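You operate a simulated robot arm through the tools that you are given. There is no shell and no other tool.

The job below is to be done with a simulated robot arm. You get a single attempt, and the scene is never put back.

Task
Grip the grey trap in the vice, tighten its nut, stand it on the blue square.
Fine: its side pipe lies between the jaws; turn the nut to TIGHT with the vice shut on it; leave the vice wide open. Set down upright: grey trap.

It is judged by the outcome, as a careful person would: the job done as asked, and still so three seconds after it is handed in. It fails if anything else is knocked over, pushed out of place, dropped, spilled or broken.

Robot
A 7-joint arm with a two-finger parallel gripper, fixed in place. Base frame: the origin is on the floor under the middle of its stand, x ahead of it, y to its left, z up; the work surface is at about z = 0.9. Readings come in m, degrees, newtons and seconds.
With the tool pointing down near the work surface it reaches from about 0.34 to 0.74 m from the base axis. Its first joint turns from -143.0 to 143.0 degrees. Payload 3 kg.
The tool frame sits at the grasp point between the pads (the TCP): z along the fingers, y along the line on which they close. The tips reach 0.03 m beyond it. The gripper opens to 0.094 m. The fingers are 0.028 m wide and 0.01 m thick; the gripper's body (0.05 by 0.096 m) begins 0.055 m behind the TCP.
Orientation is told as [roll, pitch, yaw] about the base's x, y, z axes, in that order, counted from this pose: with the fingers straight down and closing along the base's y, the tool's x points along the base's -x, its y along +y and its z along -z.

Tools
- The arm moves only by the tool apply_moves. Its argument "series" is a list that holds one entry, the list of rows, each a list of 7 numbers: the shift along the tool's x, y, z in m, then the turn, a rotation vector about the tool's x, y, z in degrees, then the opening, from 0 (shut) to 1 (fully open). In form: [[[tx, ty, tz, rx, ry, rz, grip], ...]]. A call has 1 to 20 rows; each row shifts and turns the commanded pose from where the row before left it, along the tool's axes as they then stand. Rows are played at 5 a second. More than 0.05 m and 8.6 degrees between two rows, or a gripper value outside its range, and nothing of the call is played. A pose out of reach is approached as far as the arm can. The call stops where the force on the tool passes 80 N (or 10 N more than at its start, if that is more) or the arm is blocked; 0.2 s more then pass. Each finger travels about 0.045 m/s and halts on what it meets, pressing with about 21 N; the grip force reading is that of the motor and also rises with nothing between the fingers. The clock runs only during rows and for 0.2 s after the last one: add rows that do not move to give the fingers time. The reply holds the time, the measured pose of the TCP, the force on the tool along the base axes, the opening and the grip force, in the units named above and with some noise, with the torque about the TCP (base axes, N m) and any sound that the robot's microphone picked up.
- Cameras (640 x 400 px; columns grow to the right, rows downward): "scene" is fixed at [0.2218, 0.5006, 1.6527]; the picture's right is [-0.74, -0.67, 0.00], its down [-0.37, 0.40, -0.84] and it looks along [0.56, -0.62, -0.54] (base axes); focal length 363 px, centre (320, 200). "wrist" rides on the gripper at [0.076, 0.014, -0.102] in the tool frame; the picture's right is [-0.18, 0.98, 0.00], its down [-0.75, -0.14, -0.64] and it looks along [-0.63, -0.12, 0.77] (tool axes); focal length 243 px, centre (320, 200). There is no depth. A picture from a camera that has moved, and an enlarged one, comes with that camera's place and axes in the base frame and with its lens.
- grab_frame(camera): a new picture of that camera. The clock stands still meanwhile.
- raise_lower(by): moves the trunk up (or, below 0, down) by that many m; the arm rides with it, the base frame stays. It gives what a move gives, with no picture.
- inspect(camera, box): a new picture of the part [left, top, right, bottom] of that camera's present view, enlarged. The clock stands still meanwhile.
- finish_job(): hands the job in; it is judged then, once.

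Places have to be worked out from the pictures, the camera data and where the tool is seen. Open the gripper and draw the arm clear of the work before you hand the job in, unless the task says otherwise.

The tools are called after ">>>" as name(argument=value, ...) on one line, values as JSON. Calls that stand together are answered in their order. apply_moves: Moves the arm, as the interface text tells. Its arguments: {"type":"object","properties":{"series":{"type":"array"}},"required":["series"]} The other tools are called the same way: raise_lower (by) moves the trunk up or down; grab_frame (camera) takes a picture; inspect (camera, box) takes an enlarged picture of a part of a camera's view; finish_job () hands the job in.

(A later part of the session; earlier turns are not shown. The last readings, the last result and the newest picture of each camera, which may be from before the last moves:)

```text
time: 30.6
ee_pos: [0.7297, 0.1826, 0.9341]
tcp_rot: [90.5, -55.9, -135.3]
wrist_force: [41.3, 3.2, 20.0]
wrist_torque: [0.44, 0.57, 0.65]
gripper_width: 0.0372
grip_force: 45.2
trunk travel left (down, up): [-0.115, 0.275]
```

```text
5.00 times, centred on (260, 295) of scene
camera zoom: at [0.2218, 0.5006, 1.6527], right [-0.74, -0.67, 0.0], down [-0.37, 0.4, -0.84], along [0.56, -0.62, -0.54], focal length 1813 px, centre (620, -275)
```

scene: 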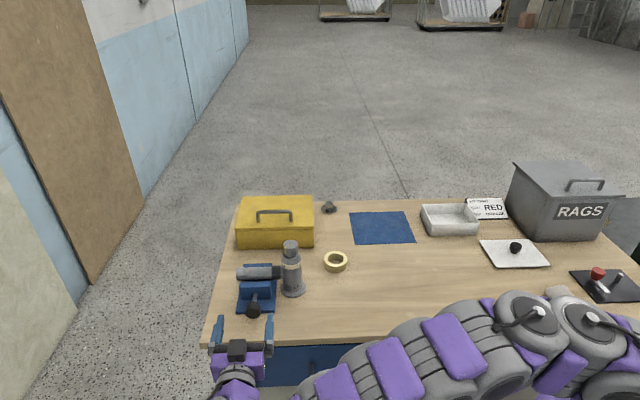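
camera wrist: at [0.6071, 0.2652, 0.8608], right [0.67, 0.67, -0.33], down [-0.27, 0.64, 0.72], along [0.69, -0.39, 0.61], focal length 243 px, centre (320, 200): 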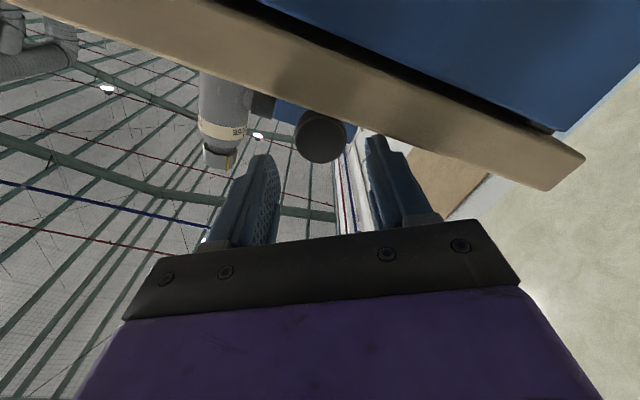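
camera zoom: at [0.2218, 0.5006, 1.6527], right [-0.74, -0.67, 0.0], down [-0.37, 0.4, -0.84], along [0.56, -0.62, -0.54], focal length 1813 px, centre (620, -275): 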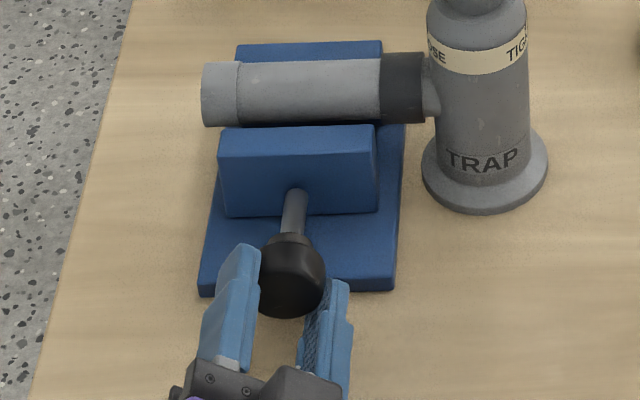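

The side load of about 37 N shows the knob axis is roughly 4 mm above my tool axis, so z should be about 0.939. The jaw has come in about 7–8 mm. I'll open partially, raise 4 mm, roll back 96°, and re-grip.

>>> apply_moves(series=[[[0, 0, 0, 0, 0, 0, 0.52], [0, 0, 0, 0, 0, 0, 0.52], [-0.0033, 0.0022, 0, 0, 0, 0, 0.52], [0, 0, 0, 0, 0, 0, 0.52]]])

>>> inspect(camera="scene", box=[215, 255, 305, 335])

```text
time: 31.6
ee_pos: [0.7296, 0.1819, 0.9377]
tcp_rot: [90.1, -56.1, -135.1]
wrist_force: [0.7, 0.4, 0.4]
wrist_torque: [-0.01, 0.01, 0.02]
gripper_width: 0.049
grip_force: 0.0
trunk travel left (down, up): [-0.115, 0.275]
```

```text
5.00 times, centred on (260, 295) of scene
camera zoom: at [0.2218, 0.5006, 1.6527], right [-0.74, -0.67, 0.0], down [-0.37, 0.4, -0.84], along [0.56, -0.62, -0.54], focal length 1813 px, centre (620, -275)
```

zoom: 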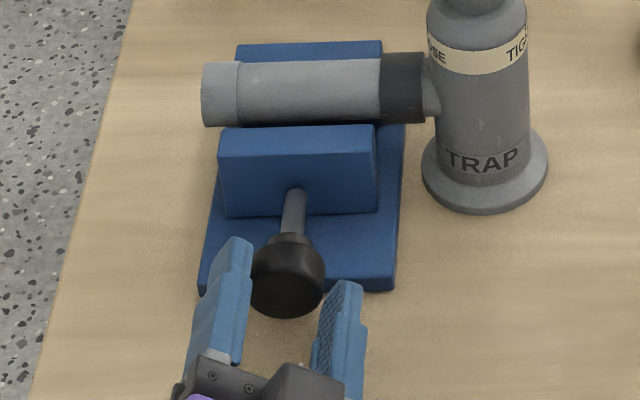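

Forces dropped to zero and the knob is free between the fingers. I'll roll back 96° around it.

>>> apply_moves(series=[[[0, 0, 0, 0, 0, -8, 0.52], [0, 0, 0, 0, 0, -8, 0.52], [0, 0, 0, 0, 0, -8, 0.52], [0, 0, 0, 0, 0, -8, 0.52], [0, 0, 0, 0, 0, -8, 0.52], [0, 0, 0, 0, 0, -8, 0.52], [0, 0, 0, 0, 0, -8, 0.52], [0, 0, 0, 0, 0, -8, 0.52], [0, 0, 0, 0, 0, -8, 0.52], [0, 0, 0, 0, 0, -8, 0.52], [0, 0, 0, 0, 0, 0, 0.52]]])

>>> inspect(camera="scene", box=[215, 255, 305, 335])

```text
time: 34.0
ee_pos: [0.7286, 0.182, 0.939]
tcp_rot: [-90.2, -43.9, 45.2]
wrist_force: [2.3, 1.1, 4.6]
wrist_torque: [0.22, 0.02, -0.09]
gripper_width: 0.048
grip_force: 0.0
trunk travel left (down, up): [-0.115, 0.275]
```

```text
5.00 times, centred on (260, 295) of scene
camera zoom: at [0.2218, 0.5006, 1.6527], right [-0.74, -0.67, 0.0], down [-0.37, 0.4, -0.84], along [0.56, -0.62, -0.54], focal length 1813 px, centre (620, -275)
```

zoom: 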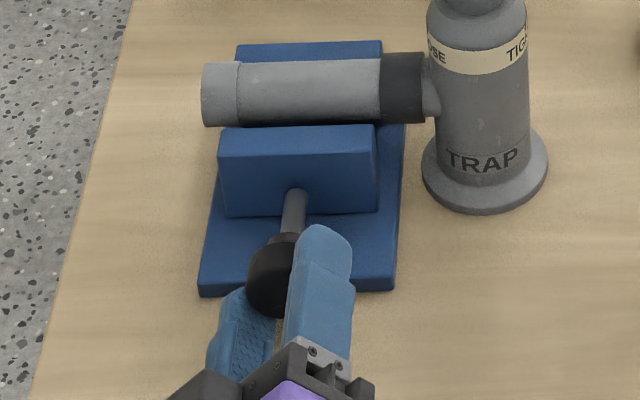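

There's a light 4.6 N contact here, probably a finger near the table, so I'll not go further. Closing on the knob at this roll (−46°).

>>> apply_moves(series=[[[0, 0, 0, 0, 0, 0, 0.3], [0, 0, 0, 0, 0, 0, 0], [0, 0, 0, 0, 0, 0, 0], [0, 0, 0, 0, 0, 0, 0]]])

```text
time: 35.0
ee_pos: [0.7296, 0.1822, 0.9352]
tcp_rot: [-90.0, -43.8, 45.0]
wrist_force: [2.1, 3.3, -15.0]
wrist_torque: [0.18, 0.14, -0.14]
gripper_width: 0.0377
grip_force: 44.6
trunk travel left (down, up): [-0.115, 0.275]
```

Gripped. Turning clockwise again, 40° first.

>>> apply_moves(series=[[[0, 0, 0, 0, 0, 8, 0], [0, 0, 0, 0, 0, 8, 0], [0, 0, 0, 0, 0, 8, 0], [0, 0, 0, 0, 0, 8, 0], [0, 0, 0, 0, 0, 8, 0], [0, 0, 0, 0, 0, 0, 0]]])

>>> inspect(camera="scene", box=[215, 255, 305, 335])

```text
time: 36.4
ee_pos: [0.7288, 0.1815, 0.9355]
tcp_rot: [-90.2, -83.7, 45.4]
wrist_force: [-1.8, 3.0, -23.0]
wrist_torque: [0.25, 0.22, 0.41]
gripper_width: 0.0376
grip_force: 45.0
trunk travel left (down, up): [-0.115, 0.275]
```

```text
5.00 times, centred on (260, 295) of scene
camera zoom: at [0.2218, 0.5006, 1.6527], right [-0.74, -0.67, 0.0], down [-0.37, 0.4, -0.84], along [0.56, -0.62, -0.54], focal length 1813 px, centre (620, -275)
```

zoom: 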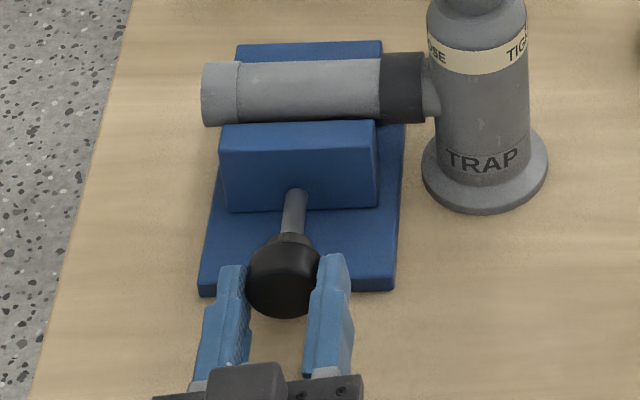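

The jaw moved in another 4–5 mm. There's a −23 N vertical load, so the knob is slightly lower than commanded. I'll correct by 3 mm while turning another 32°.

>>> apply_moves(series=[[[0.002, 0, 0, 0, 0, 8, 0], [0, 0, 0, 0, 0, 8, 0], [0, 0, 0, 0, 0, 8, 0], [0, 0, 0, 0, 0, 8, 0], [0, 0, 0, 0, 0, 0, 0]]])

>>> inspect(camera="scene", box=[215, 255, 305, 335])

```text
time: 37.6
ee_pos: [0.7287, 0.182, 0.9359]
tcp_rot: [90.5, -64.0, -135.4]
wrist_force: [7.9, 8.5, -7.9]
wrist_torque: [0.2, 0.24, 0.12]
gripper_width: 0.0376
grip_force: 45.5
trunk travel left (down, up): [-0.115, 0.275]
```

```text
5.00 times, centred on (260, 295) of scene
camera zoom: at [0.2218, 0.5006, 1.6527], right [-0.74, -0.67, 0.0], down [-0.37, 0.4, -0.84], along [0.56, -0.62, -0.54], focal length 1813 px, centre (620, -275)
```

zoom: 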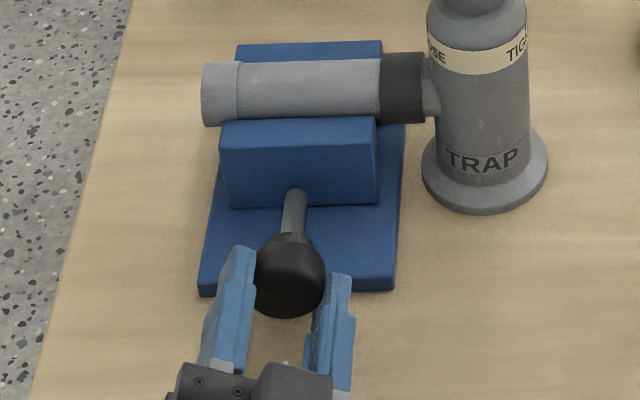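

Forces are low and the jaw keeps closing steadily. Continue another 24° and watch for torque build-up.

>>> apply_moves(series=[[[0, 0, 0, 0, 0, 8, 0], [0, 0, 0, 0, 0, 8, 0], [0, 0, 0, 0, 0, 0, 0]]])

>>> inspect(camera="scene", box=[225, 255, 285, 305])

```text
time: 38.4
ee_pos: [0.7291, 0.1826, 0.9365]
tcp_rot: [90.3, -48.1, -135.2]
wrist_force: [15.6, 8.0, -1.6]
wrist_torque: [-0.13, -0.15, -0.51]
gripper_width: 0.0376
grip_force: 45.4
trunk travel left (down, up): [-0.115, 0.275]
```

```text
8.00 times, centred on (255, 280) of scene
camera zoom: at [0.2218, 0.5006, 1.6527], right [-0.74, -0.67, 0.0], down [-0.37, 0.4, -0.84], along [0.56, -0.62, -0.54], focal length 2901 px, centre (840, -440)
```

zoom: 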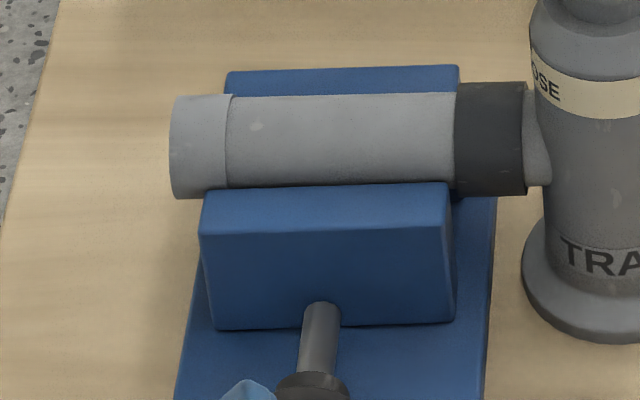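

Torque is still near zero, so it isn't clamped yet. I'll re-grip: open slightly, roll back 80°, close again.

>>> apply_moves(series=[[[0, 0, 0, 0, 0, 0, 0.5], [0, 0, 0, 0, 0, 0, 0.5], [0, 0, 0, 0, 0, -8, 0.5], [0, 0, 0, 0, 0, -8, 0.5], [0, 0, 0, 0, 0, -8, 0.5], [0, 0, 0, 0, 0, -8, 0.5], [0, 0, 0, 0, 0, -8, 0.5], [0, 0, 0, 0, 0, -8, 0.5], [0, 0, 0, 0, 0, -8, 0.5], [0, 0, 0, 0, 0, -8, 0.5], [0, 0, 0, 0, 0, -8, 0.5], [0, 0, 0, 0, 0, -8, 0.5], [0, 0, 0, 0, 0, 0, 0.3], [0, 0, 0, 0, 0, 0, 0], [0, 0, 0, 0, 0, 0, 0], [0, 0, 0, 0, 0, 0, 0]]])

>>> inspect(camera="scene", box=[215, 255, 305, 335])

```text
time: 41.8
ee_pos: [0.73, 0.1829, 0.935]
tcp_rot: [-90.1, -51.8, 45.1]
wrist_force: [5.8, 1.7, -5.4]
wrist_torque: [0.37, 0.4, 0.45]
gripper_width: 0.0373
grip_force: 44.7
trunk travel left (down, up): [-0.115, 0.275]
```

```text
5.00 times, centred on (260, 295) of scene
camera zoom: at [0.2218, 0.5006, 1.6527], right [-0.74, -0.67, 0.0], down [-0.37, 0.4, -0.84], along [0.56, -0.62, -0.54], focal length 1813 px, centre (620, -275)
```

zoom: 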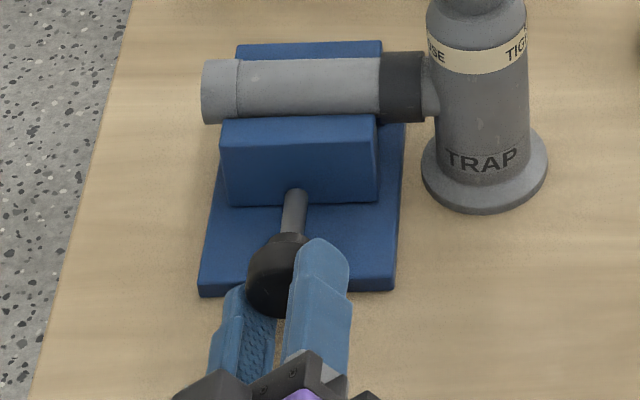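

The jaw has reached the pipe and seems to be nudging it towards the fixed jaw. I'll continue clockwise in smaller steps, watching the torque about the axis.

>>> apply_moves(series=[[[0, 0, 0, 0, 0, 8, 0], [0, 0, 0, 0, 0, 8, 0], [0, 0, 0, 0, 0, 8, 0], [0, 0, 0, 0, 0, 8, 0], [0, 0, 0, 0, 0, 0, 0]]])

>>> inspect(camera="scene", box=[215, 255, 305, 335])

```text
time: 43.0
ee_pos: [0.7294, 0.1827, 0.935]
tcp_rot: [-91.0, -83.9, 46.1]
wrist_force: [10.8, 6.0, -7.3]
wrist_torque: [0.27, 0.32, 0.01]
gripper_width: 0.0371
grip_force: 44.5
trunk travel left (down, up): [-0.115, 0.275]
```

```text
5.00 times, centred on (260, 295) of scene
camera zoom: at [0.2218, 0.5006, 1.6527], right [-0.74, -0.67, 0.0], down [-0.37, 0.4, -0.84], along [0.56, -0.62, -0.54], focal length 1813 px, centre (620, -275)
```

zoom: 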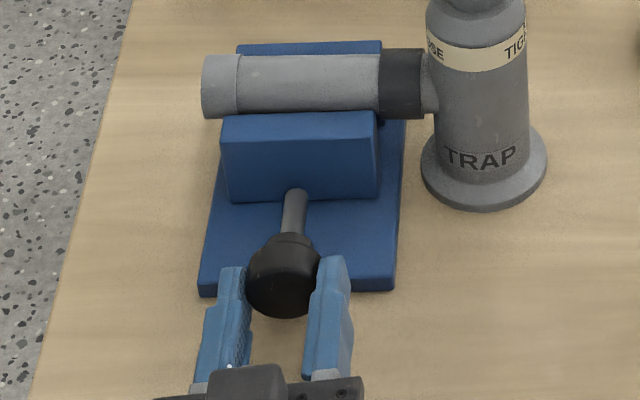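

The jaw is carrying the pipe back toward the fixed jaw and the trap is sliding upright. Continue until the torque rises.

>>> apply_moves(series=[[[0, 0, 0, 0, 0, 8, 0], [0, 0, 0, 0, 0, 8, 0], [0, 0, 0, 0, 0, 8, 0], [0, 0, 0, 0, 0, 8, 0], [0, 0, 0, 0, 0, 0, 0]]])

>>> inspect(camera="scene", box=[215, 255, 305, 335])

```text
time: 44.2
ee_pos: [0.7291, 0.1837, 0.9341]
tcp_rot: [90.4, -64.0, -135.3]
wrist_force: [20.6, 11.0, 0.0]
wrist_torque: [0.56, 0.71, 0.77]
gripper_width: 0.0372
grip_force: 44.8
trunk travel left (down, up): [-0.115, 0.275]
```

```text
5.00 times, centred on (260, 295) of scene
camera zoom: at [0.2218, 0.5006, 1.6527], right [-0.74, -0.67, 0.0], down [-0.37, 0.4, -0.84], along [0.56, -0.62, -0.54], focal length 1813 px, centre (620, -275)
```

zoom: 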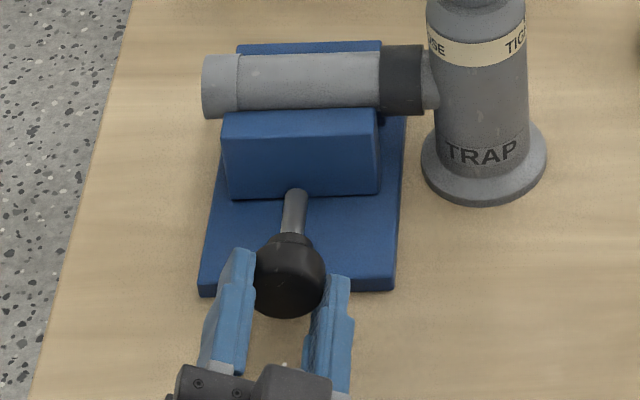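

The pipe is being squared up against the fixed jaw. Torque about the axis is still only about 0.1 N·m, so continue 16° more.

>>> apply_moves(series=[[[0, 0, 0, 0, 0, 8, 0], [0, 0, 0, 0, 0, 8, 0], [0, 0, 0, 0, 0, 0, 0]]])

>>> inspect(camera="scene", box=[215, 255, 305, 335])

```text
time: 45.0
ee_pos: [0.7306, 0.1823, 0.9352]
tcp_rot: [90.5, -48.1, -135.2]
wrist_force: [22.1, 11.5, 9.0]
wrist_torque: [-0.79, -0.24, -0.39]
gripper_width: 0.0365
grip_force: 44.7
trunk travel left (down, up): [-0.115, 0.275]
```

```text
5.00 times, centred on (260, 295) of scene
camera zoom: at [0.2218, 0.5006, 1.6527], right [-0.74, -0.67, 0.0], down [-0.37, 0.4, -0.84], along [0.56, -0.62, -0.54], focal length 1813 px, centre (620, -275)
```

zoom: 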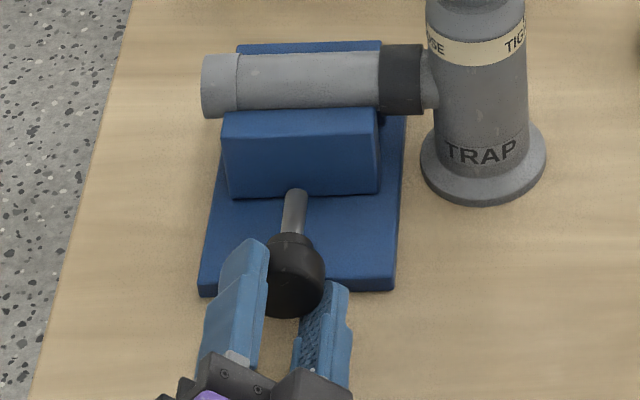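

Resisting torque has risen to about 0.39 N·m and the jaw has stopped moving, so the pipe is now clamped. I'll re-grip once and apply a final tightening turn to be sure.

>>> apply_moves(series=[[[0, 0, 0, 0, 0, 0, 0.5], [0, 0, 0, 0, 0, 0, 0.5], [0, 0, 0, 0, 0, -8, 0.5], [0, 0, 0, 0, 0, -8, 0.5], [0, 0, 0, 0, 0, -8, 0.5], [0, 0, 0, 0, 0, -8, 0.5], [0, 0, 0, 0, 0, -8, 0.5], [0, 0, 0, 0, 0, -8, 0.5], [0, 0, 0, 0, 0, -8, 0.5], [0, 0, 0, 0, 0, -8, 0.5], [0, 0, 0, 0, 0, 0, 0.3], [0, 0, 0, 0, 0, 0, 0], [0, 0, 0, 0, 0, 0, 0], [0, 0, 0, 0, 0, 0, 0]]])

>>> apply_moves(series=[[[0, 0, 0, 0, 0, 8, 0], [0, 0, 0, 0, 0, 8, 0], [0, 0, 0, 0, 0, 0, 0]]])

>>> inspect(camera="scene", box=[215, 255, 305, 335])

```text
time: 48.0
ee_pos: [0.7288, 0.1827, 0.9352]
tcp_rot: [-90.1, -67.9, 45.2]
wrist_force: [11.8, 7.1, -5.1]
wrist_torque: [0.37, 0.45, -0.16]
gripper_width: 0.0374
grip_force: 44.5
trunk travel left (down, up): [-0.115, 0.275]
```

```text
time: 48.8
ee_pos: [0.7301, 0.1831, 0.9347]
tcp_rot: [-91.1, -83.9, 46.0]
wrist_force: [7.4, 7.5, -12.2]
wrist_torque: [-0.59, 0.12, 0.73]
gripper_width: 0.0371
grip_force: 44.9
trunk travel left (down, up): [-0.115, 0.275]
```

```text
5.00 times, centred on (260, 295) of scene
camera zoom: at [0.2218, 0.5006, 1.6527], right [-0.74, -0.67, 0.0], down [-0.37, 0.4, -0.84], along [0.56, -0.62, -0.54], focal length 1813 px, centre (620, -275)
```

zoom: 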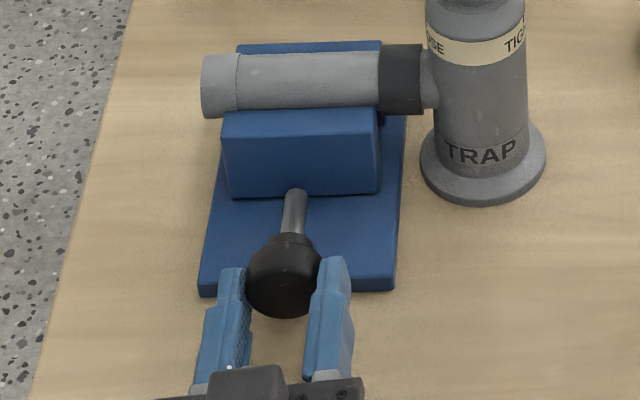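

Resistance is now 0.5 N·m and the jaw isn't moving, so it's clamped. I'll give one more 8° nip, then open and back straight off along the axis.

>>> apply_moves(series=[[[0, 0, 0, 0, 0, 8, 0], [0, 0, 0, 0, 0, 0, 0]]])

>>> apply_moves(series=[[[0, 0, 0, 0, 0, 0, 0.5], [0, 0, 0, 0, 0, 0, 0.5], [0, 0, 0, 0, 0, 0, 0.5], [0, 0, -0.03, 0, 0, 0, 0.55], [0, 0, -0.04, 0, 0, 0, 0.6], [0, 0, -0.04, 0, 0, 0, 1], [0, 0, 0, 0, 0, 0, 1]]])

>>> inspect(camera="scene", box=[215, 230, 325, 330])

```text
time: 49.4
ee_pos: [0.7288, 0.1833, 0.9347]
tcp_rot: [94.2, -88.2, -139.3]
wrist_force: [8.8, 11.1, -8.0]
wrist_torque: [-0.52, 0.65, 0.12]
gripper_width: 0.0375
grip_force: 45.0
trunk travel left (down, up): [-0.115, 0.275]
```

```text
time: 51.0
ee_pos: [0.6492, 0.2593, 0.935]
tcp_rot: [93.3, -88.1, -138.4]
wrist_force: [0.9, -0.3, -0.1]
wrist_torque: [-0.02, -0.04, 0.0]
gripper_width: 0.0941
grip_force: 0.1
trunk travel left (down, up): [-0.115, 0.275]
```

```text
4.00 times, centred on (270, 280) of scene
camera zoom: at [0.2218, 0.5006, 1.6527], right [-0.74, -0.67, 0.0], down [-0.37, 0.4, -0.84], along [0.56, -0.62, -0.54], focal length 1450 px, centre (520, -120)
```

zoom: 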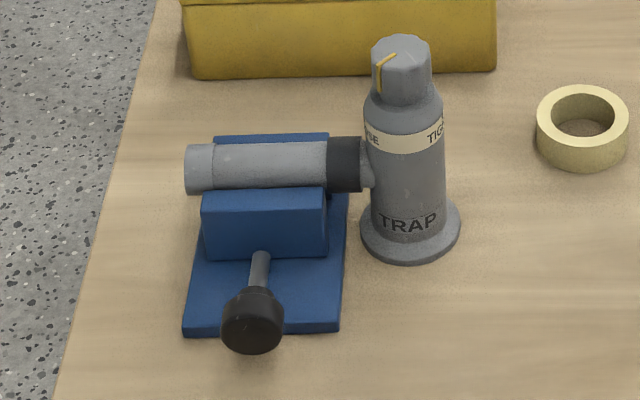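

The last torque reading was about 0.83 N·m, so the vice is firmly shut on the pipe. I'll lift the tool, bring it back to vertical in free space in front of the table, and head for the nut.

>>> apply_moves(series=[[[0, 0, -0.02, 0, 0, -2, 1], [-0.045, 0, 0, 0, 0, 0, 1], [-0.045, 0, 0, 0, 0, 0, 1], [-0.045, 0, 0, 0, 0, 0, 1], [-0.045, 0, 0, 0, 0, 0, 1], [-0.045, 0, 0, 0, 0, 0, 1], [0, 0, 0, 0, 8, 0, 1], [0, 0, 0, 0, 8, 0, 1], [0, 0, 0, 0, 8, 0, 1], [0, 0, 0, 0, 8, 0, 1], [0, 0, 0, 0, 8, 0, 1], [0, 0, 0, 0, 8, 0, 1], [0, 0, 0, 0, 8, 0, 1], [0, 0, 0, 0, 8, 0, 1], [0, 0, 0, 0, 8, 0, 1], [0, 0, 0, 0, 8, 0, 1], [0, 0, 0, 0, 8, 0, 1], [0, 0, 0, 0, 2, 0, 1], [0, 0, 0, 0, 0, 0, 1]]])

>>> inspect(camera="scene", box=[215, 210, 325, 320])

```text
time: 55.0
ee_pos: [0.6359, 0.2754, 1.1604]
tcp_rot: [-0.1, 0.0, -44.9]
wrist_force: [-0.1, -0.3, -0.1]
wrist_torque: [0.02, -0.01, 0.01]
gripper_width: 0.094
grip_force: 0.0
trunk travel left (down, up): [-0.115, 0.275]
```

```text
3.64 times, centred on (270, 265) of scene
camera zoom: at [0.2218, 0.5006, 1.6527], right [-0.74, -0.67, 0.0], down [-0.37, 0.4, -0.84], along [0.56, -0.62, -0.54], focal length 1319 px, centre (502, -36)
```

zoom: 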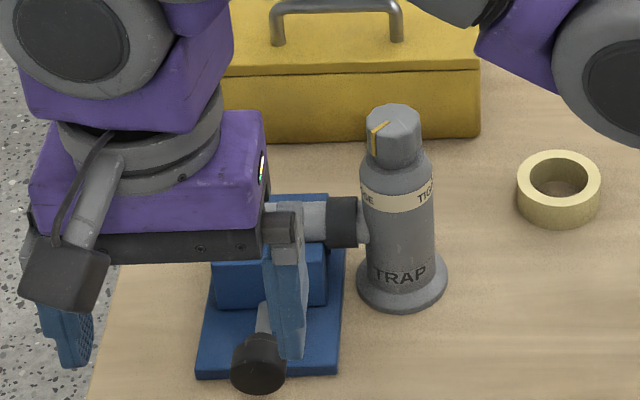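

The trap is upright with its pipe clamped. The nut is estimated at about (0.752, 0.023). I'll rotate to yaw −60° and move above the nut at a safe height to refine the alignment with the wrist camera.

>>> apply_moves(series=[[[0, 0, 0, 0, 0, 7.5, 1], [0, 0, 0, 0, 0, 7.5, 1], [-0.0395, -0.0037, 0.002, 0, 0, 0, 1], [-0.0395, -0.0037, 0.002, 0, 0, 0, 1], [-0.0395, -0.0037, 0.002, 0, 0, 0, 1], [-0.0395, -0.0037, 0.002, 0, 0, 0, 1], [-0.0395, -0.0037, 0.002, 0, 0, 0, 1], [-0.0395, -0.0037, 0.002, 0, 0, 0, 1], [-0.0395, -0.0037, 0.002, 0, 0, 0, 1], [0, 0, 0, 0, 0, 0, 1]]])

>>> grab_frame(camera="wrist")

>>> grab_frame(camera="scene")

```text
time: 57.2
ee_pos: [0.7254, 0.0374, 1.1316]
tcp_rot: [0.0, -0.2, -59.9]
wrist_force: [-0.2, 1.0, -0.6]
wrist_torque: [-0.05, 0.01, 0.02]
gripper_width: 0.0941
grip_force: 0.1
out of reach, approached as far as the arm can: row 7, 8, 9
trunk travel left (down, up): [-0.115, 0.275]
```

```text
taken
camera wrist: at [0.6987, 0.1099, 1.2351], right [0.94, 0.33, 0.0], down [0.26, -0.72, 0.64], along [0.21, -0.61, -0.77], focal length 243 px, centre (320, 200)
```

wrist: 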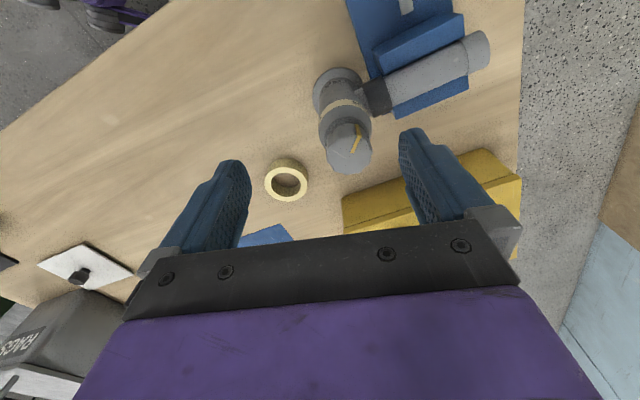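

```text
taken
```

scene: 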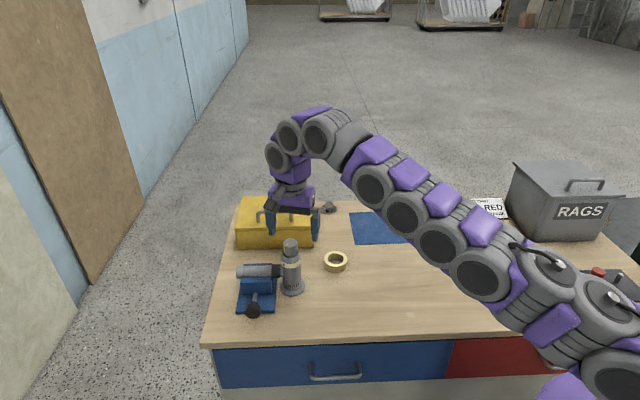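

The nut is at about (0.753, 0.023), 0.753 m out, and at this trunk height the arm stops at 0.726. Reach looks greatest with the trunk back near its starting height for this tool height, so I'll raise it by 0.16.

>>> raise_lower(by=0.16)

>>> inspect(camera="wrist", box=[260, 60, 460, 200])

```text
time: 59.1
ee_pos: [0.7251, 0.0382, 1.2932]
tcp_rot: [0.0, -0.1, -60.0]
wrist_force: [-0.1, 0.3, 0.3]
wrist_torque: [-0.03, 0.02, 0.01]
gripper_width: 0.0941
grip_force: 0.1
trunk travel left (down, up): [-0.275, 0.115]
```

```text
2.86 times, centred on (360, 130) of wrist
camera zoom: at [0.6987, 0.1107, 1.3951], right [0.94, 0.33, 0.0], down [0.25, -0.72, 0.64], along [0.21, -0.61, -0.77], focal length 693 px, centre (206, 400)
```

zoom: 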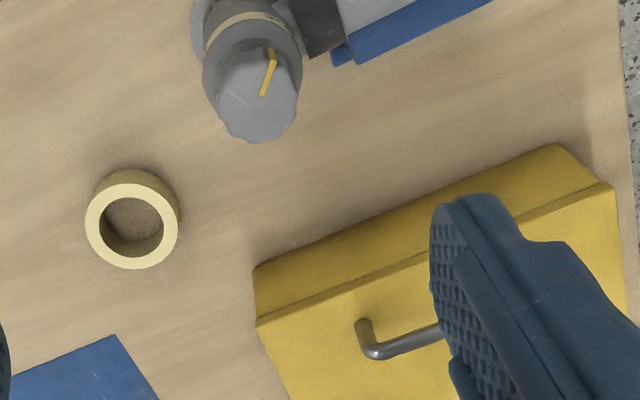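

The pointer now reads about 94–96° (the trap yawed a few degrees when clamped), with the nut centre near (0.753, 0.024). I'll descend and shift over it, and check whether this trunk height reaches.

>>> apply_moves(series=[[[0, 0, 0.04, 0, 0, 0, 1], [0, 0, 0.04, 0, 0, 0, 1], [0, 0, 0.04, 0, 0, 0, 1], [-0.0131, 0.0085, 0.02, 0, 0, 0, 1], [-0.0131, 0.0084, 0.02, 0, 0, 0, 1], [0, 0, 0, 0, 0, 0, 1]]])

>>> inspect(camera="wrist", box=[220, 60, 420, 200])

```text
time: 60.5
ee_pos: [0.7539, 0.026, 1.1347]
tcp_rot: [-0.1, -0.1, -59.9]
wrist_force: [0.1, 0.9, -0.2]
wrist_torque: [0.0, 0.01, -0.03]
gripper_width: 0.094
grip_force: 0.1
trunk travel left (down, up): [-0.275, 0.115]
```

```text
2.86 times, centred on (320, 130) of wrist
camera zoom: at [0.7257, 0.0975, 1.2365], right [0.94, 0.33, 0.0], down [0.25, -0.72, 0.64], along [0.22, -0.61, -0.77], focal length 693 px, centre (320, 400)
```

zoom: 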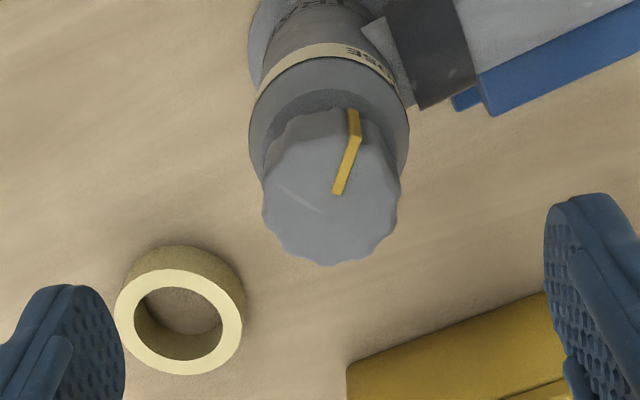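

It reaches here. The nut centre is about 3 mm off in the closing direction; I'll correct that and descend to TCP z ≈ 1.065, so the fingertips stay above the trap's shoulder.

>>> apply_moves(series=[[[-0.001, 0.003, 0.0235, 0, 0, 0, 1], [0, 0, 0.023, 0, 0, 0, 1], [0, 0, 0.023, 0, 0, 0, 1], [0, 0, 0, 0, 0, 0, 1]]])

>>> inspect(camera="wrist", box=[200, 100, 440, 250])

>>> inspect(camera="scene", box=[230, 200, 330, 310])

```text
time: 61.5
ee_pos: [0.7569, 0.0257, 1.0629]
tcp_rot: [0.0, -0.1, -59.8]
wrist_force: [0.6, 0.0, 0.2]
wrist_torque: [0.01, -0.01, 0.0]
gripper_width: 0.0942
grip_force: 0.0
trunk travel left (down, up): [-0.275, 0.115]
```

```text
2.67 times, centred on (320, 175) of wrist
camera zoom: at [0.7303, 0.0973, 1.1662], right [0.94, 0.33, 0.0], down [0.25, -0.72, 0.64], along [0.21, -0.61, -0.77], focal length 647 px, centre (320, 267)
```

zoom: 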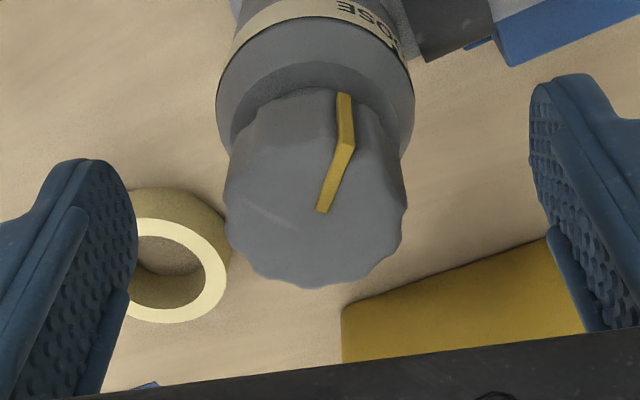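

```text
3.64 times, centred on (280, 255) of scene
camera zoom: at [0.2218, 0.5006, 1.6527], right [-0.74, -0.67, 0.0], down [-0.37, 0.4, -0.84], along [0.56, -0.62, -0.54], focal length 1319 px, centre (466, 0)
```

zoom: 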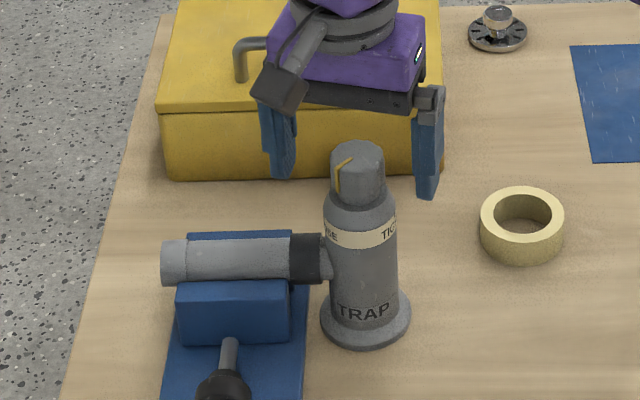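

The nut is within 2 mm of the tool axis, and its top is at about z = 1.058. I'll lower 3 mm more and close on the nut, clear of the pointer ridge.

>>> apply_moves(series=[[[-0.001, -0.001, 0.003, 0, 0, 0, 1], [0, 0, 0, 0, 0, 0, 0.7], [0, 0, 0, 0, 0, 0, 0.4], [0, 0, 0, 0, 0, 0, 0], [0, 0, 0, 0, 0, 0, 0], [0, 0, 0, 0, 0, 0, 0], [0, 0, 0, 0, 0, 0, 0]]])

>>> inspect(camera="wrist", box=[200, 100, 440, 250])

```text
time: 63.1
ee_pos: [0.7567, 0.0225, 1.0599]
tcp_rot: [0.0, -0.1, -59.9]
wrist_force: [0.5, -1.2, 2.2]
wrist_torque: [-0.01, -0.04, 0.0]
gripper_width: 0.037
grip_force: 20.9
trunk travel left (down, up): [-0.275, 0.115]
```

```text
2.67 times, centred on (320, 175) of wrist
camera zoom: at [0.7297, 0.0956, 1.1627], right [0.94, 0.33, 0.0], down [0.25, -0.72, 0.64], along [0.21, -0.61, -0.77], focal length 647 px, centre (320, 267)
```

zoom: 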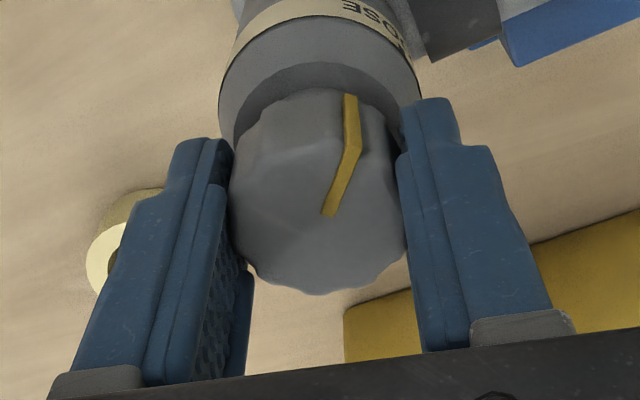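

Nut gripped at 0.037 m with low side forces. I'll turn counter-clockwise from above (LOOSE → pointer → TIGHT direction) by 16° and feel the torque.

>>> apply_moves(series=[[[0, 0, 0, 0, 0, -8, 0], [0, 0, 0, 0, 0, -8, 0], [0, 0, 0, 0, 0, 0, 0]]])

>>> inspect(camera="wrist", box=[200, 100, 440, 250])

>>> inspect(camera="scene", box=[230, 200, 330, 310])

```text
time: 63.9
ee_pos: [0.7569, 0.0225, 1.0604]
tcp_rot: [-0.1, -0.1, -43.8]
wrist_force: [-0.5, 0.0, 0.0]
wrist_torque: [0.08, -0.03, 0.01]
gripper_width: 0.0371
grip_force: 21.0
trunk travel left (down, up): [-0.275, 0.115]
```

```text
2.67 times, centred on (320, 175) of wrist
camera zoom: at [0.7099, 0.085, 1.1628], right [0.81, 0.58, 0.0], down [0.45, -0.62, 0.64], along [0.37, -0.52, -0.77], focal length 647 px, centre (320, 267)
```

zoom: 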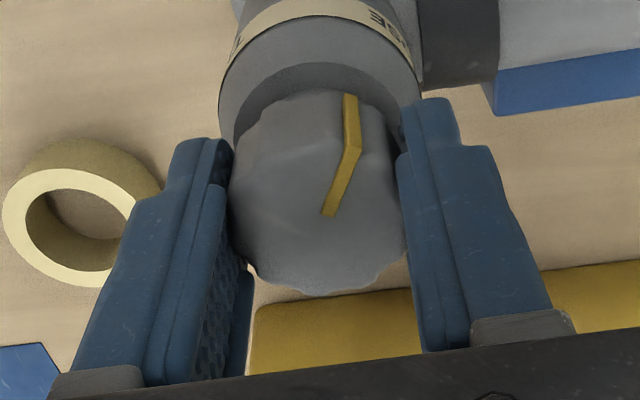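

```text
3.64 times, centred on (280, 255) of scene
camera zoom: at [0.2218, 0.5006, 1.6527], right [-0.74, -0.67, 0.0], down [-0.37, 0.4, -0.84], along [0.56, -0.62, -0.54], focal length 1319 px, centre (466, 0)
```

zoom: 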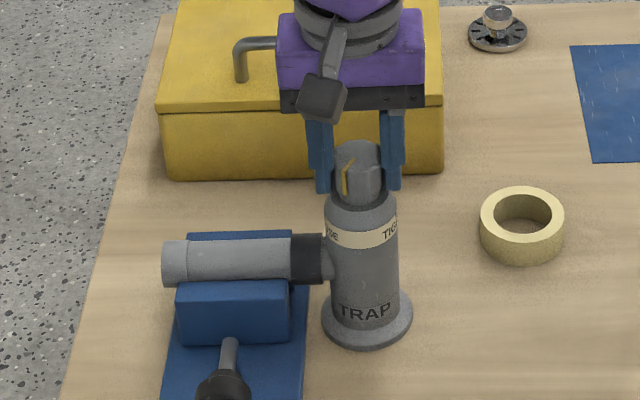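

The nut turns freely with the gripper and the trap stays still. I'll continue toward TIGHT, another 64°.

>>> apply_moves(series=[[[0, 0, 0, 0, 0, -8, 0], [0, 0, 0, 0, 0, -8, 0], [0, 0, 0, 0, 0, -8, 0], [0, 0, 0, 0, 0, -8, 0], [0, 0, 0, 0, 0, -8, 0], [0, 0, 0, 0, 0, -8, 0], [0, 0, 0, 0, 0, -8, 0], [0, 0, 0, 0, 0, -8, 0], [0, 0, 0, 0, 0, 0, 0]]])

>>> inspect(camera="wrist", box=[200, 80, 440, 250])

>>> inspect(camera="scene", box=[230, 200, 330, 310])

```text
time: 65.9
ee_pos: [0.7564, 0.0234, 1.0602]
tcp_rot: [0.0, 0.0, 20.1]
wrist_force: [0.9, -0.2, 0.0]
wrist_torque: [-0.05, 0.03, 0.0]
gripper_width: 0.037
grip_force: 20.9
trunk travel left (down, up): [-0.275, 0.115]
```

```text
2.35 times, centred on (320, 165) of wrist
camera zoom: at [0.678, 0.009, 1.1629], right [-0.16, 0.99, 0.0], down [0.76, 0.13, 0.64], along [0.63, 0.1, -0.77], focal length 571 px, centre (320, 282)
```

zoom: 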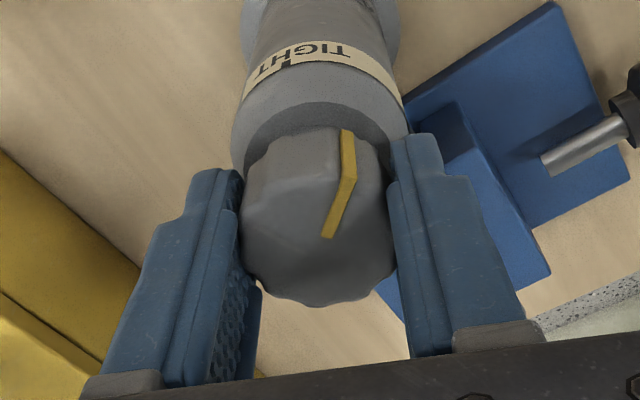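

```text
3.64 times, centred on (280, 255) of scene
camera zoom: at [0.2218, 0.5006, 1.6527], right [-0.74, -0.67, 0.0], down [-0.37, 0.4, -0.84], along [0.56, -0.62, -0.54], focal length 1319 px, centre (466, 0)
```

zoom: 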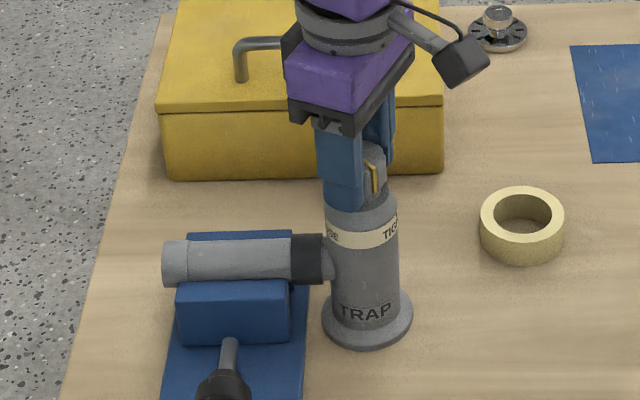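

The tick is clearly visible: it's about 23° left of centre, and the pointer about 22° right of centre. That leaves about 43° to go, so I'll turn another 40° and then fine-tune.

>>> apply_moves(series=[[[0, 0, 0, 0, 0, -8, 0], [0, 0, 0, 0, 0, -8, 0], [0, 0, 0, 0, 0, -8, 0], [0, 0, 0, 0, 0, -8, 0], [0, 0, 0, 0, 0, -8, 0], [0, 0, 0, 0, 0, 0, 0]]])

>>> inspect(camera="wrist", box=[240, 80, 400, 200])

```text
time: 67.3
ee_pos: [0.7559, 0.0232, 1.0612]
tcp_rot: [0.0, 0.2, 60.0]
wrist_force: [1.6, -0.6, -1.0]
wrist_torque: [-0.09, -0.08, -0.13]
gripper_width: 0.0369
grip_force: 20.9
trunk travel left (down, up): [-0.275, 0.115]
```

```text
3.33 times, centred on (320, 140) of wrist
camera zoom: at [0.7044, -0.038, 1.1633], right [-0.76, 0.65, 0.0], down [0.5, 0.58, 0.64], along [0.42, 0.49, -0.77], focal length 809 px, centre (320, 400)
```

zoom: 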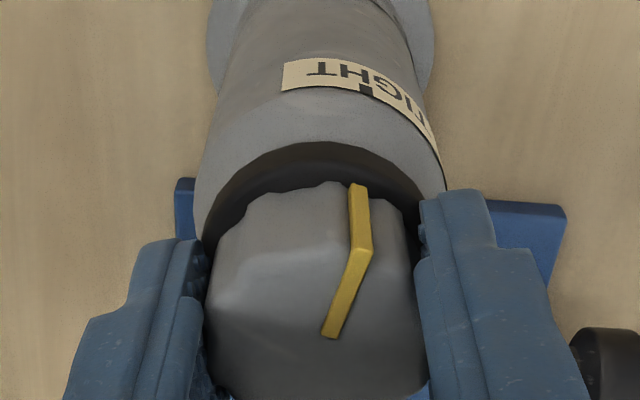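

By projection, the pointer is at about 212.5° and the TIGHT tick at about 212°, so they're aligned within a degree or so. A small resisting torque (0.13 N·m) has appeared. I'll nudge 3° more to see whether it's firming up against a stop.

>>> apply_moves(series=[[[0, 0, 0, 0, 0, -3, 0], [0, 0, 0, 0, 0, 0, 0]]])

>>> inspect(camera="wrist", box=[240, 80, 400, 200])

>>> inspect(camera="scene", box=[230, 200, 330, 310])

```text
time: 67.9
ee_pos: [0.7554, 0.0199, 1.0606]
tcp_rot: [-0.1, 0.2, 63.1]
wrist_force: [1.2, -2.6, 0.9]
wrist_torque: [-0.19, -0.11, -0.32]
gripper_width: 0.0372
grip_force: 20.9
trunk travel left (down, up): [-0.275, 0.115]
```

```text
3.33 times, centred on (320, 140) of wrist
camera zoom: at [0.7074, -0.041, 1.1631], right [-0.79, 0.61, 0.0], down [0.47, 0.61, 0.64], along [0.39, 0.51, -0.77], focal length 809 px, centre (320, 400)
```

zoom: 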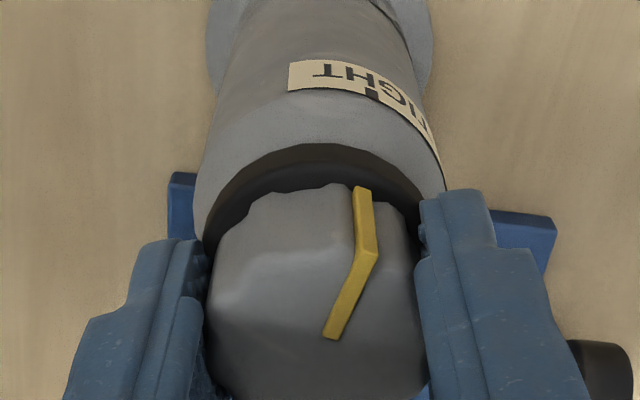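

```text
3.64 times, centred on (280, 255) of scene
camera zoom: at [0.2218, 0.5006, 1.6527], right [-0.74, -0.67, 0.0], down [-0.37, 0.4, -0.84], along [0.56, -0.62, -0.54], focal length 1319 px, centre (466, 0)
```

zoom: 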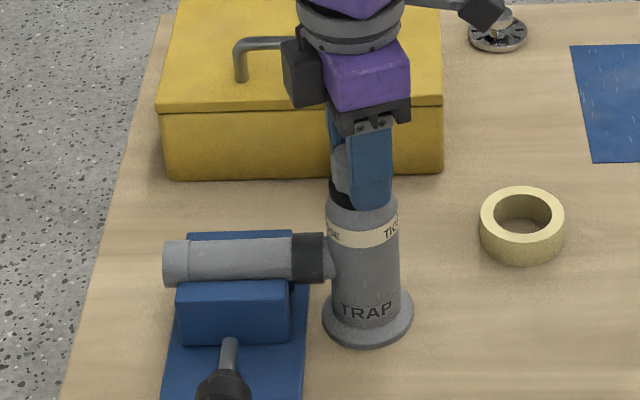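

Torque rose to 0.32 N·m and the fingers began to slip round the nut, so it's against its stop, at TIGHT. I'll open, lift clear, and verify the pointer against the tick.

>>> apply_moves(series=[[[0, 0, 0, 0, 0, 0, 0.5], [0, 0, 0, 0, 0, 0, 0.8], [0, 0, 0, 0, 0, 0, 1], [0, 0, 0, 0, 0, 0, 1], [0, 0, -0.035, 0, 0, 0, 1], [0, 0, -0.035, 0, 0, 0, 1], [0, 0, 0, 0, 0, 0, 1]]])

>>> inspect(camera="wrist", box=[240, 50, 400, 170])

>>> inspect(camera="scene", box=[230, 220, 330, 310])

```text
time: 69.5
ee_pos: [0.7554, 0.0233, 1.1318]
tcp_rot: [0.0, 0.2, 63.0]
wrist_force: [0.7, 0.1, -0.3]
wrist_torque: [-0.01, 0.03, -0.02]
gripper_width: 0.0941
grip_force: 0.1
trunk travel left (down, up): [-0.275, 0.115]
```

```text
3.33 times, centred on (320, 110) of wrist
camera zoom: at [0.7077, -0.04, 1.2335], right [-0.79, 0.61, 0.0], down [0.47, 0.61, 0.64], along [0.39, 0.51, -0.77], focal length 809 px, centre (320, 500)
```

zoom: 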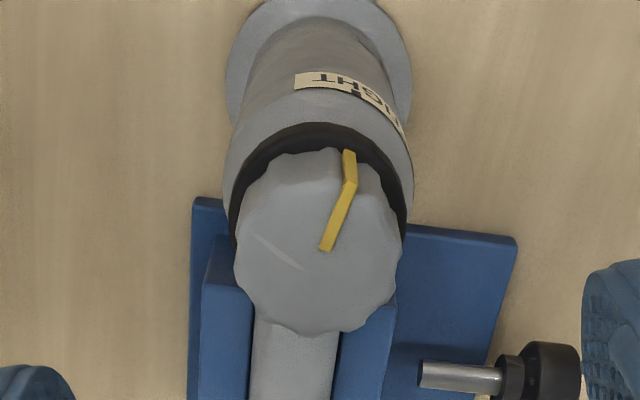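

```text
4.44 times, centred on (280, 265) of scene
camera zoom: at [0.2218, 0.5006, 1.6527], right [-0.74, -0.67, 0.0], down [-0.37, 0.4, -0.84], along [0.56, -0.62, -0.54], focal length 1612 px, centre (498, -89)
```

zoom: 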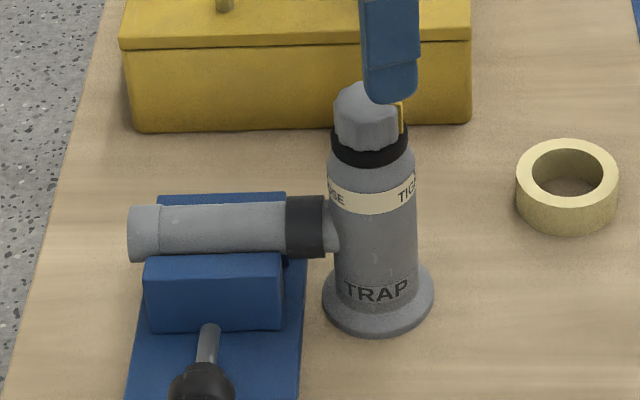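

A black ring now shows under the nut that wasn't visible before. I'll move back to get a clear view from both cameras and understand the nut's state.

>>> apply_moves(series=[[[0.04, 0, -0.02, 0, 0, 0, 1], [0.045, 0, -0.01, 0, 0, 0, 1], [0.045, 0, 0, 0, 0, 0, 1], [0, 0, 0, 0, 0, 0, 1]]])

>>> inspect(camera="scene", box=[270, 235, 310, 260])

>>> inspect(camera="scene", box=[265, 230, 325, 300])

>>> grab_frame(camera="wrist")

```text
time: 70.5
ee_pos: [0.6988, -0.0932, 1.1606]
tcp_rot: [0.0, 0.0, 63.0]
wrist_force: [0.0, -0.3, 0.0]
wrist_torque: [-0.01, 0.02, -0.03]
gripper_width: 0.0939
grip_force: 0.0
trunk travel left (down, up): [-0.275, 0.115]
```

```text
16.00 times, centred on (290, 248) of scene
camera zoom: at [0.2218, 0.5006, 1.6527], right [-0.74, -0.67, 0.0], down [-0.37, 0.4, -0.84], along [0.56, -0.62, -0.54], focal length 5802 px, centre (800, -560)
```

zoom: 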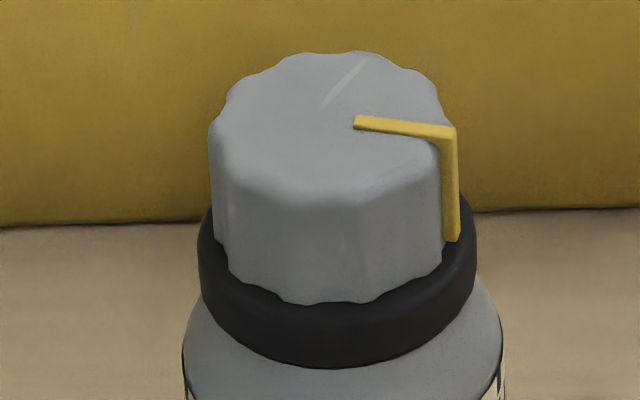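

```text
5.71 times, centred on (295, 265) of scene
camera zoom: at [0.2218, 0.5006, 1.6527], right [-0.74, -0.67, 0.0], down [-0.37, 0.4, -0.84], along [0.56, -0.62, -0.54], focal length 2072 px, centre (463, -171)
```

zoom: 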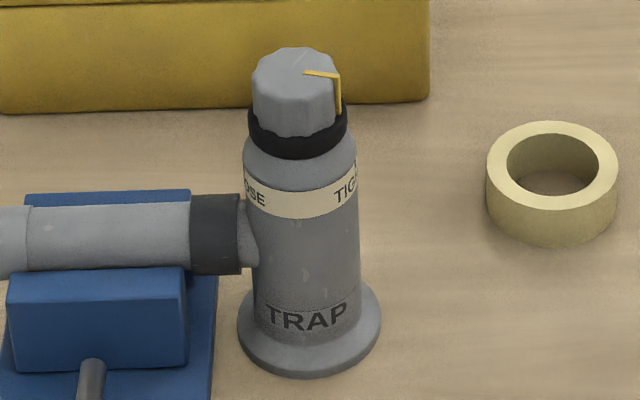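

```text
taken
camera wrist: at [0.6501, -0.1562, 1.2629], right [-0.79, 0.61, 0.0], down [0.47, 0.61, 0.64], along [0.39, 0.51, -0.77], focal length 243 px, centre (320, 200)
```

wrist: 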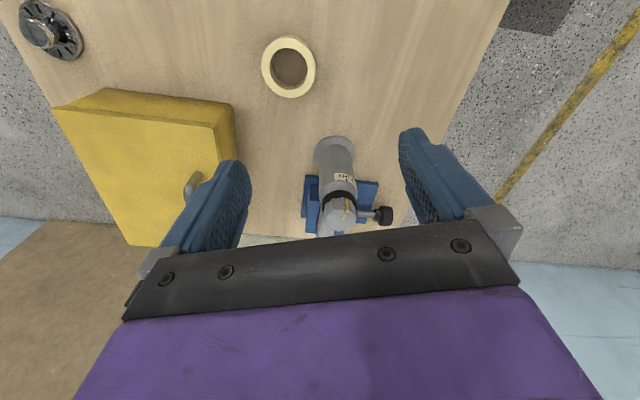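

The ring looks like a seal squeezed out under the nut, which is consistent with it being tight. I'll zoom the wrist view to confirm the pointer lines up with the TIGHT tick.

>>> inspect(camera="wrist", box=[295, 130, 395, 240])

```text
3.64 times, centred on (345, 185) of wrist
camera zoom: at [0.6501, -0.1562, 1.2629], right [-0.79, 0.61, 0.0], down [0.47, 0.61, 0.64], along [0.39, 0.51, -0.77], focal length 882 px, centre (229, 254)
```

zoom: 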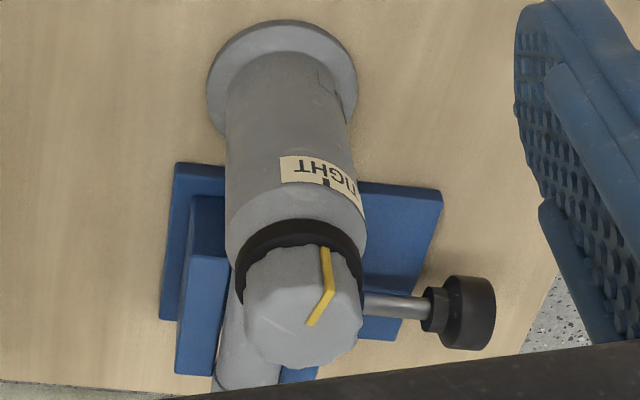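

Confirmed: pointer and TIGHT tick line up. Next I'll go back to the vice to open it. First I'll return to the area in front of the knob.

>>> apply_moves(series=[[[-0.0349, 0.0301, 0, 0, 0, 0, 1], [-0.0349, 0.0301, 0, 0, 0, 0, 1], [-0.0349, 0.0301, 0, 0, 0, 0, 1], [-0.0349, 0.0301, 0, 0, 0, 0, 1], [-0.0349, 0.0301, 0, 0, 0, 0, 1], [-0.0349, 0.0301, 0, 0, 0, 0, 1], [-0.0349, 0.0301, 0, 0, 0, 0, 1], [-0.0349, 0.0301, 0, 0, 0, 0, 1], [-0.0349, 0.0301, 0, 0, 0, 0, 1], [0, 0, 0, 0, 0, 0, 1]]])

>>> apply_moves(series=[[[0, 0, 0, 0, 0, 8, 1], [0, 0, 0, 0, 0, 8, 1], [0, 0, 0, 0, 0, 8, 1], [0, 0, 0, 0, 0, 8, 1], [0, 0, 0, 0, 0, 8, 1], [0, 0, 0, 0, 0, 8, 1], [0, 0, 0, 0, 0, 8, 1], [0, 0, 0, 0, 0, 8, 1], [0, 0, 0, 0, 0, 8, 1], [0, 0, 0, 0, 0, 8, 1], [0, 0, 0, 0, 0, 8, 1], [0, 0, 0, 0, 0, 8, 1], [0, 0, 0, 0, 0, 8, 1], [0, 0, 0, 0, 0, 4, 1], [0, 0, 0, 0, 0, 0, 1]]])

```text
time: 72.7
ee_pos: [0.5953, 0.3077, 1.1604]
tcp_rot: [0.0, 0.1, 63.0]
wrist_force: [0.1, 0.5, -0.3]
wrist_torque: [0.03, 0.0, -0.02]
gripper_width: 0.0937
grip_force: 0.1
trunk travel left (down, up): [-0.275, 0.115]
```

```text
time: 75.9
ee_pos: [0.5977, 0.3111, 1.1612]
tcp_rot: [-0.2, -0.1, -45.1]
wrist_force: [0.5, -0.4, 0.2]
wrist_torque: [-0.02, 0.0, -0.03]
gripper_width: 0.094
grip_force: 0.1
trunk travel left (down, up): [-0.275, 0.115]
```

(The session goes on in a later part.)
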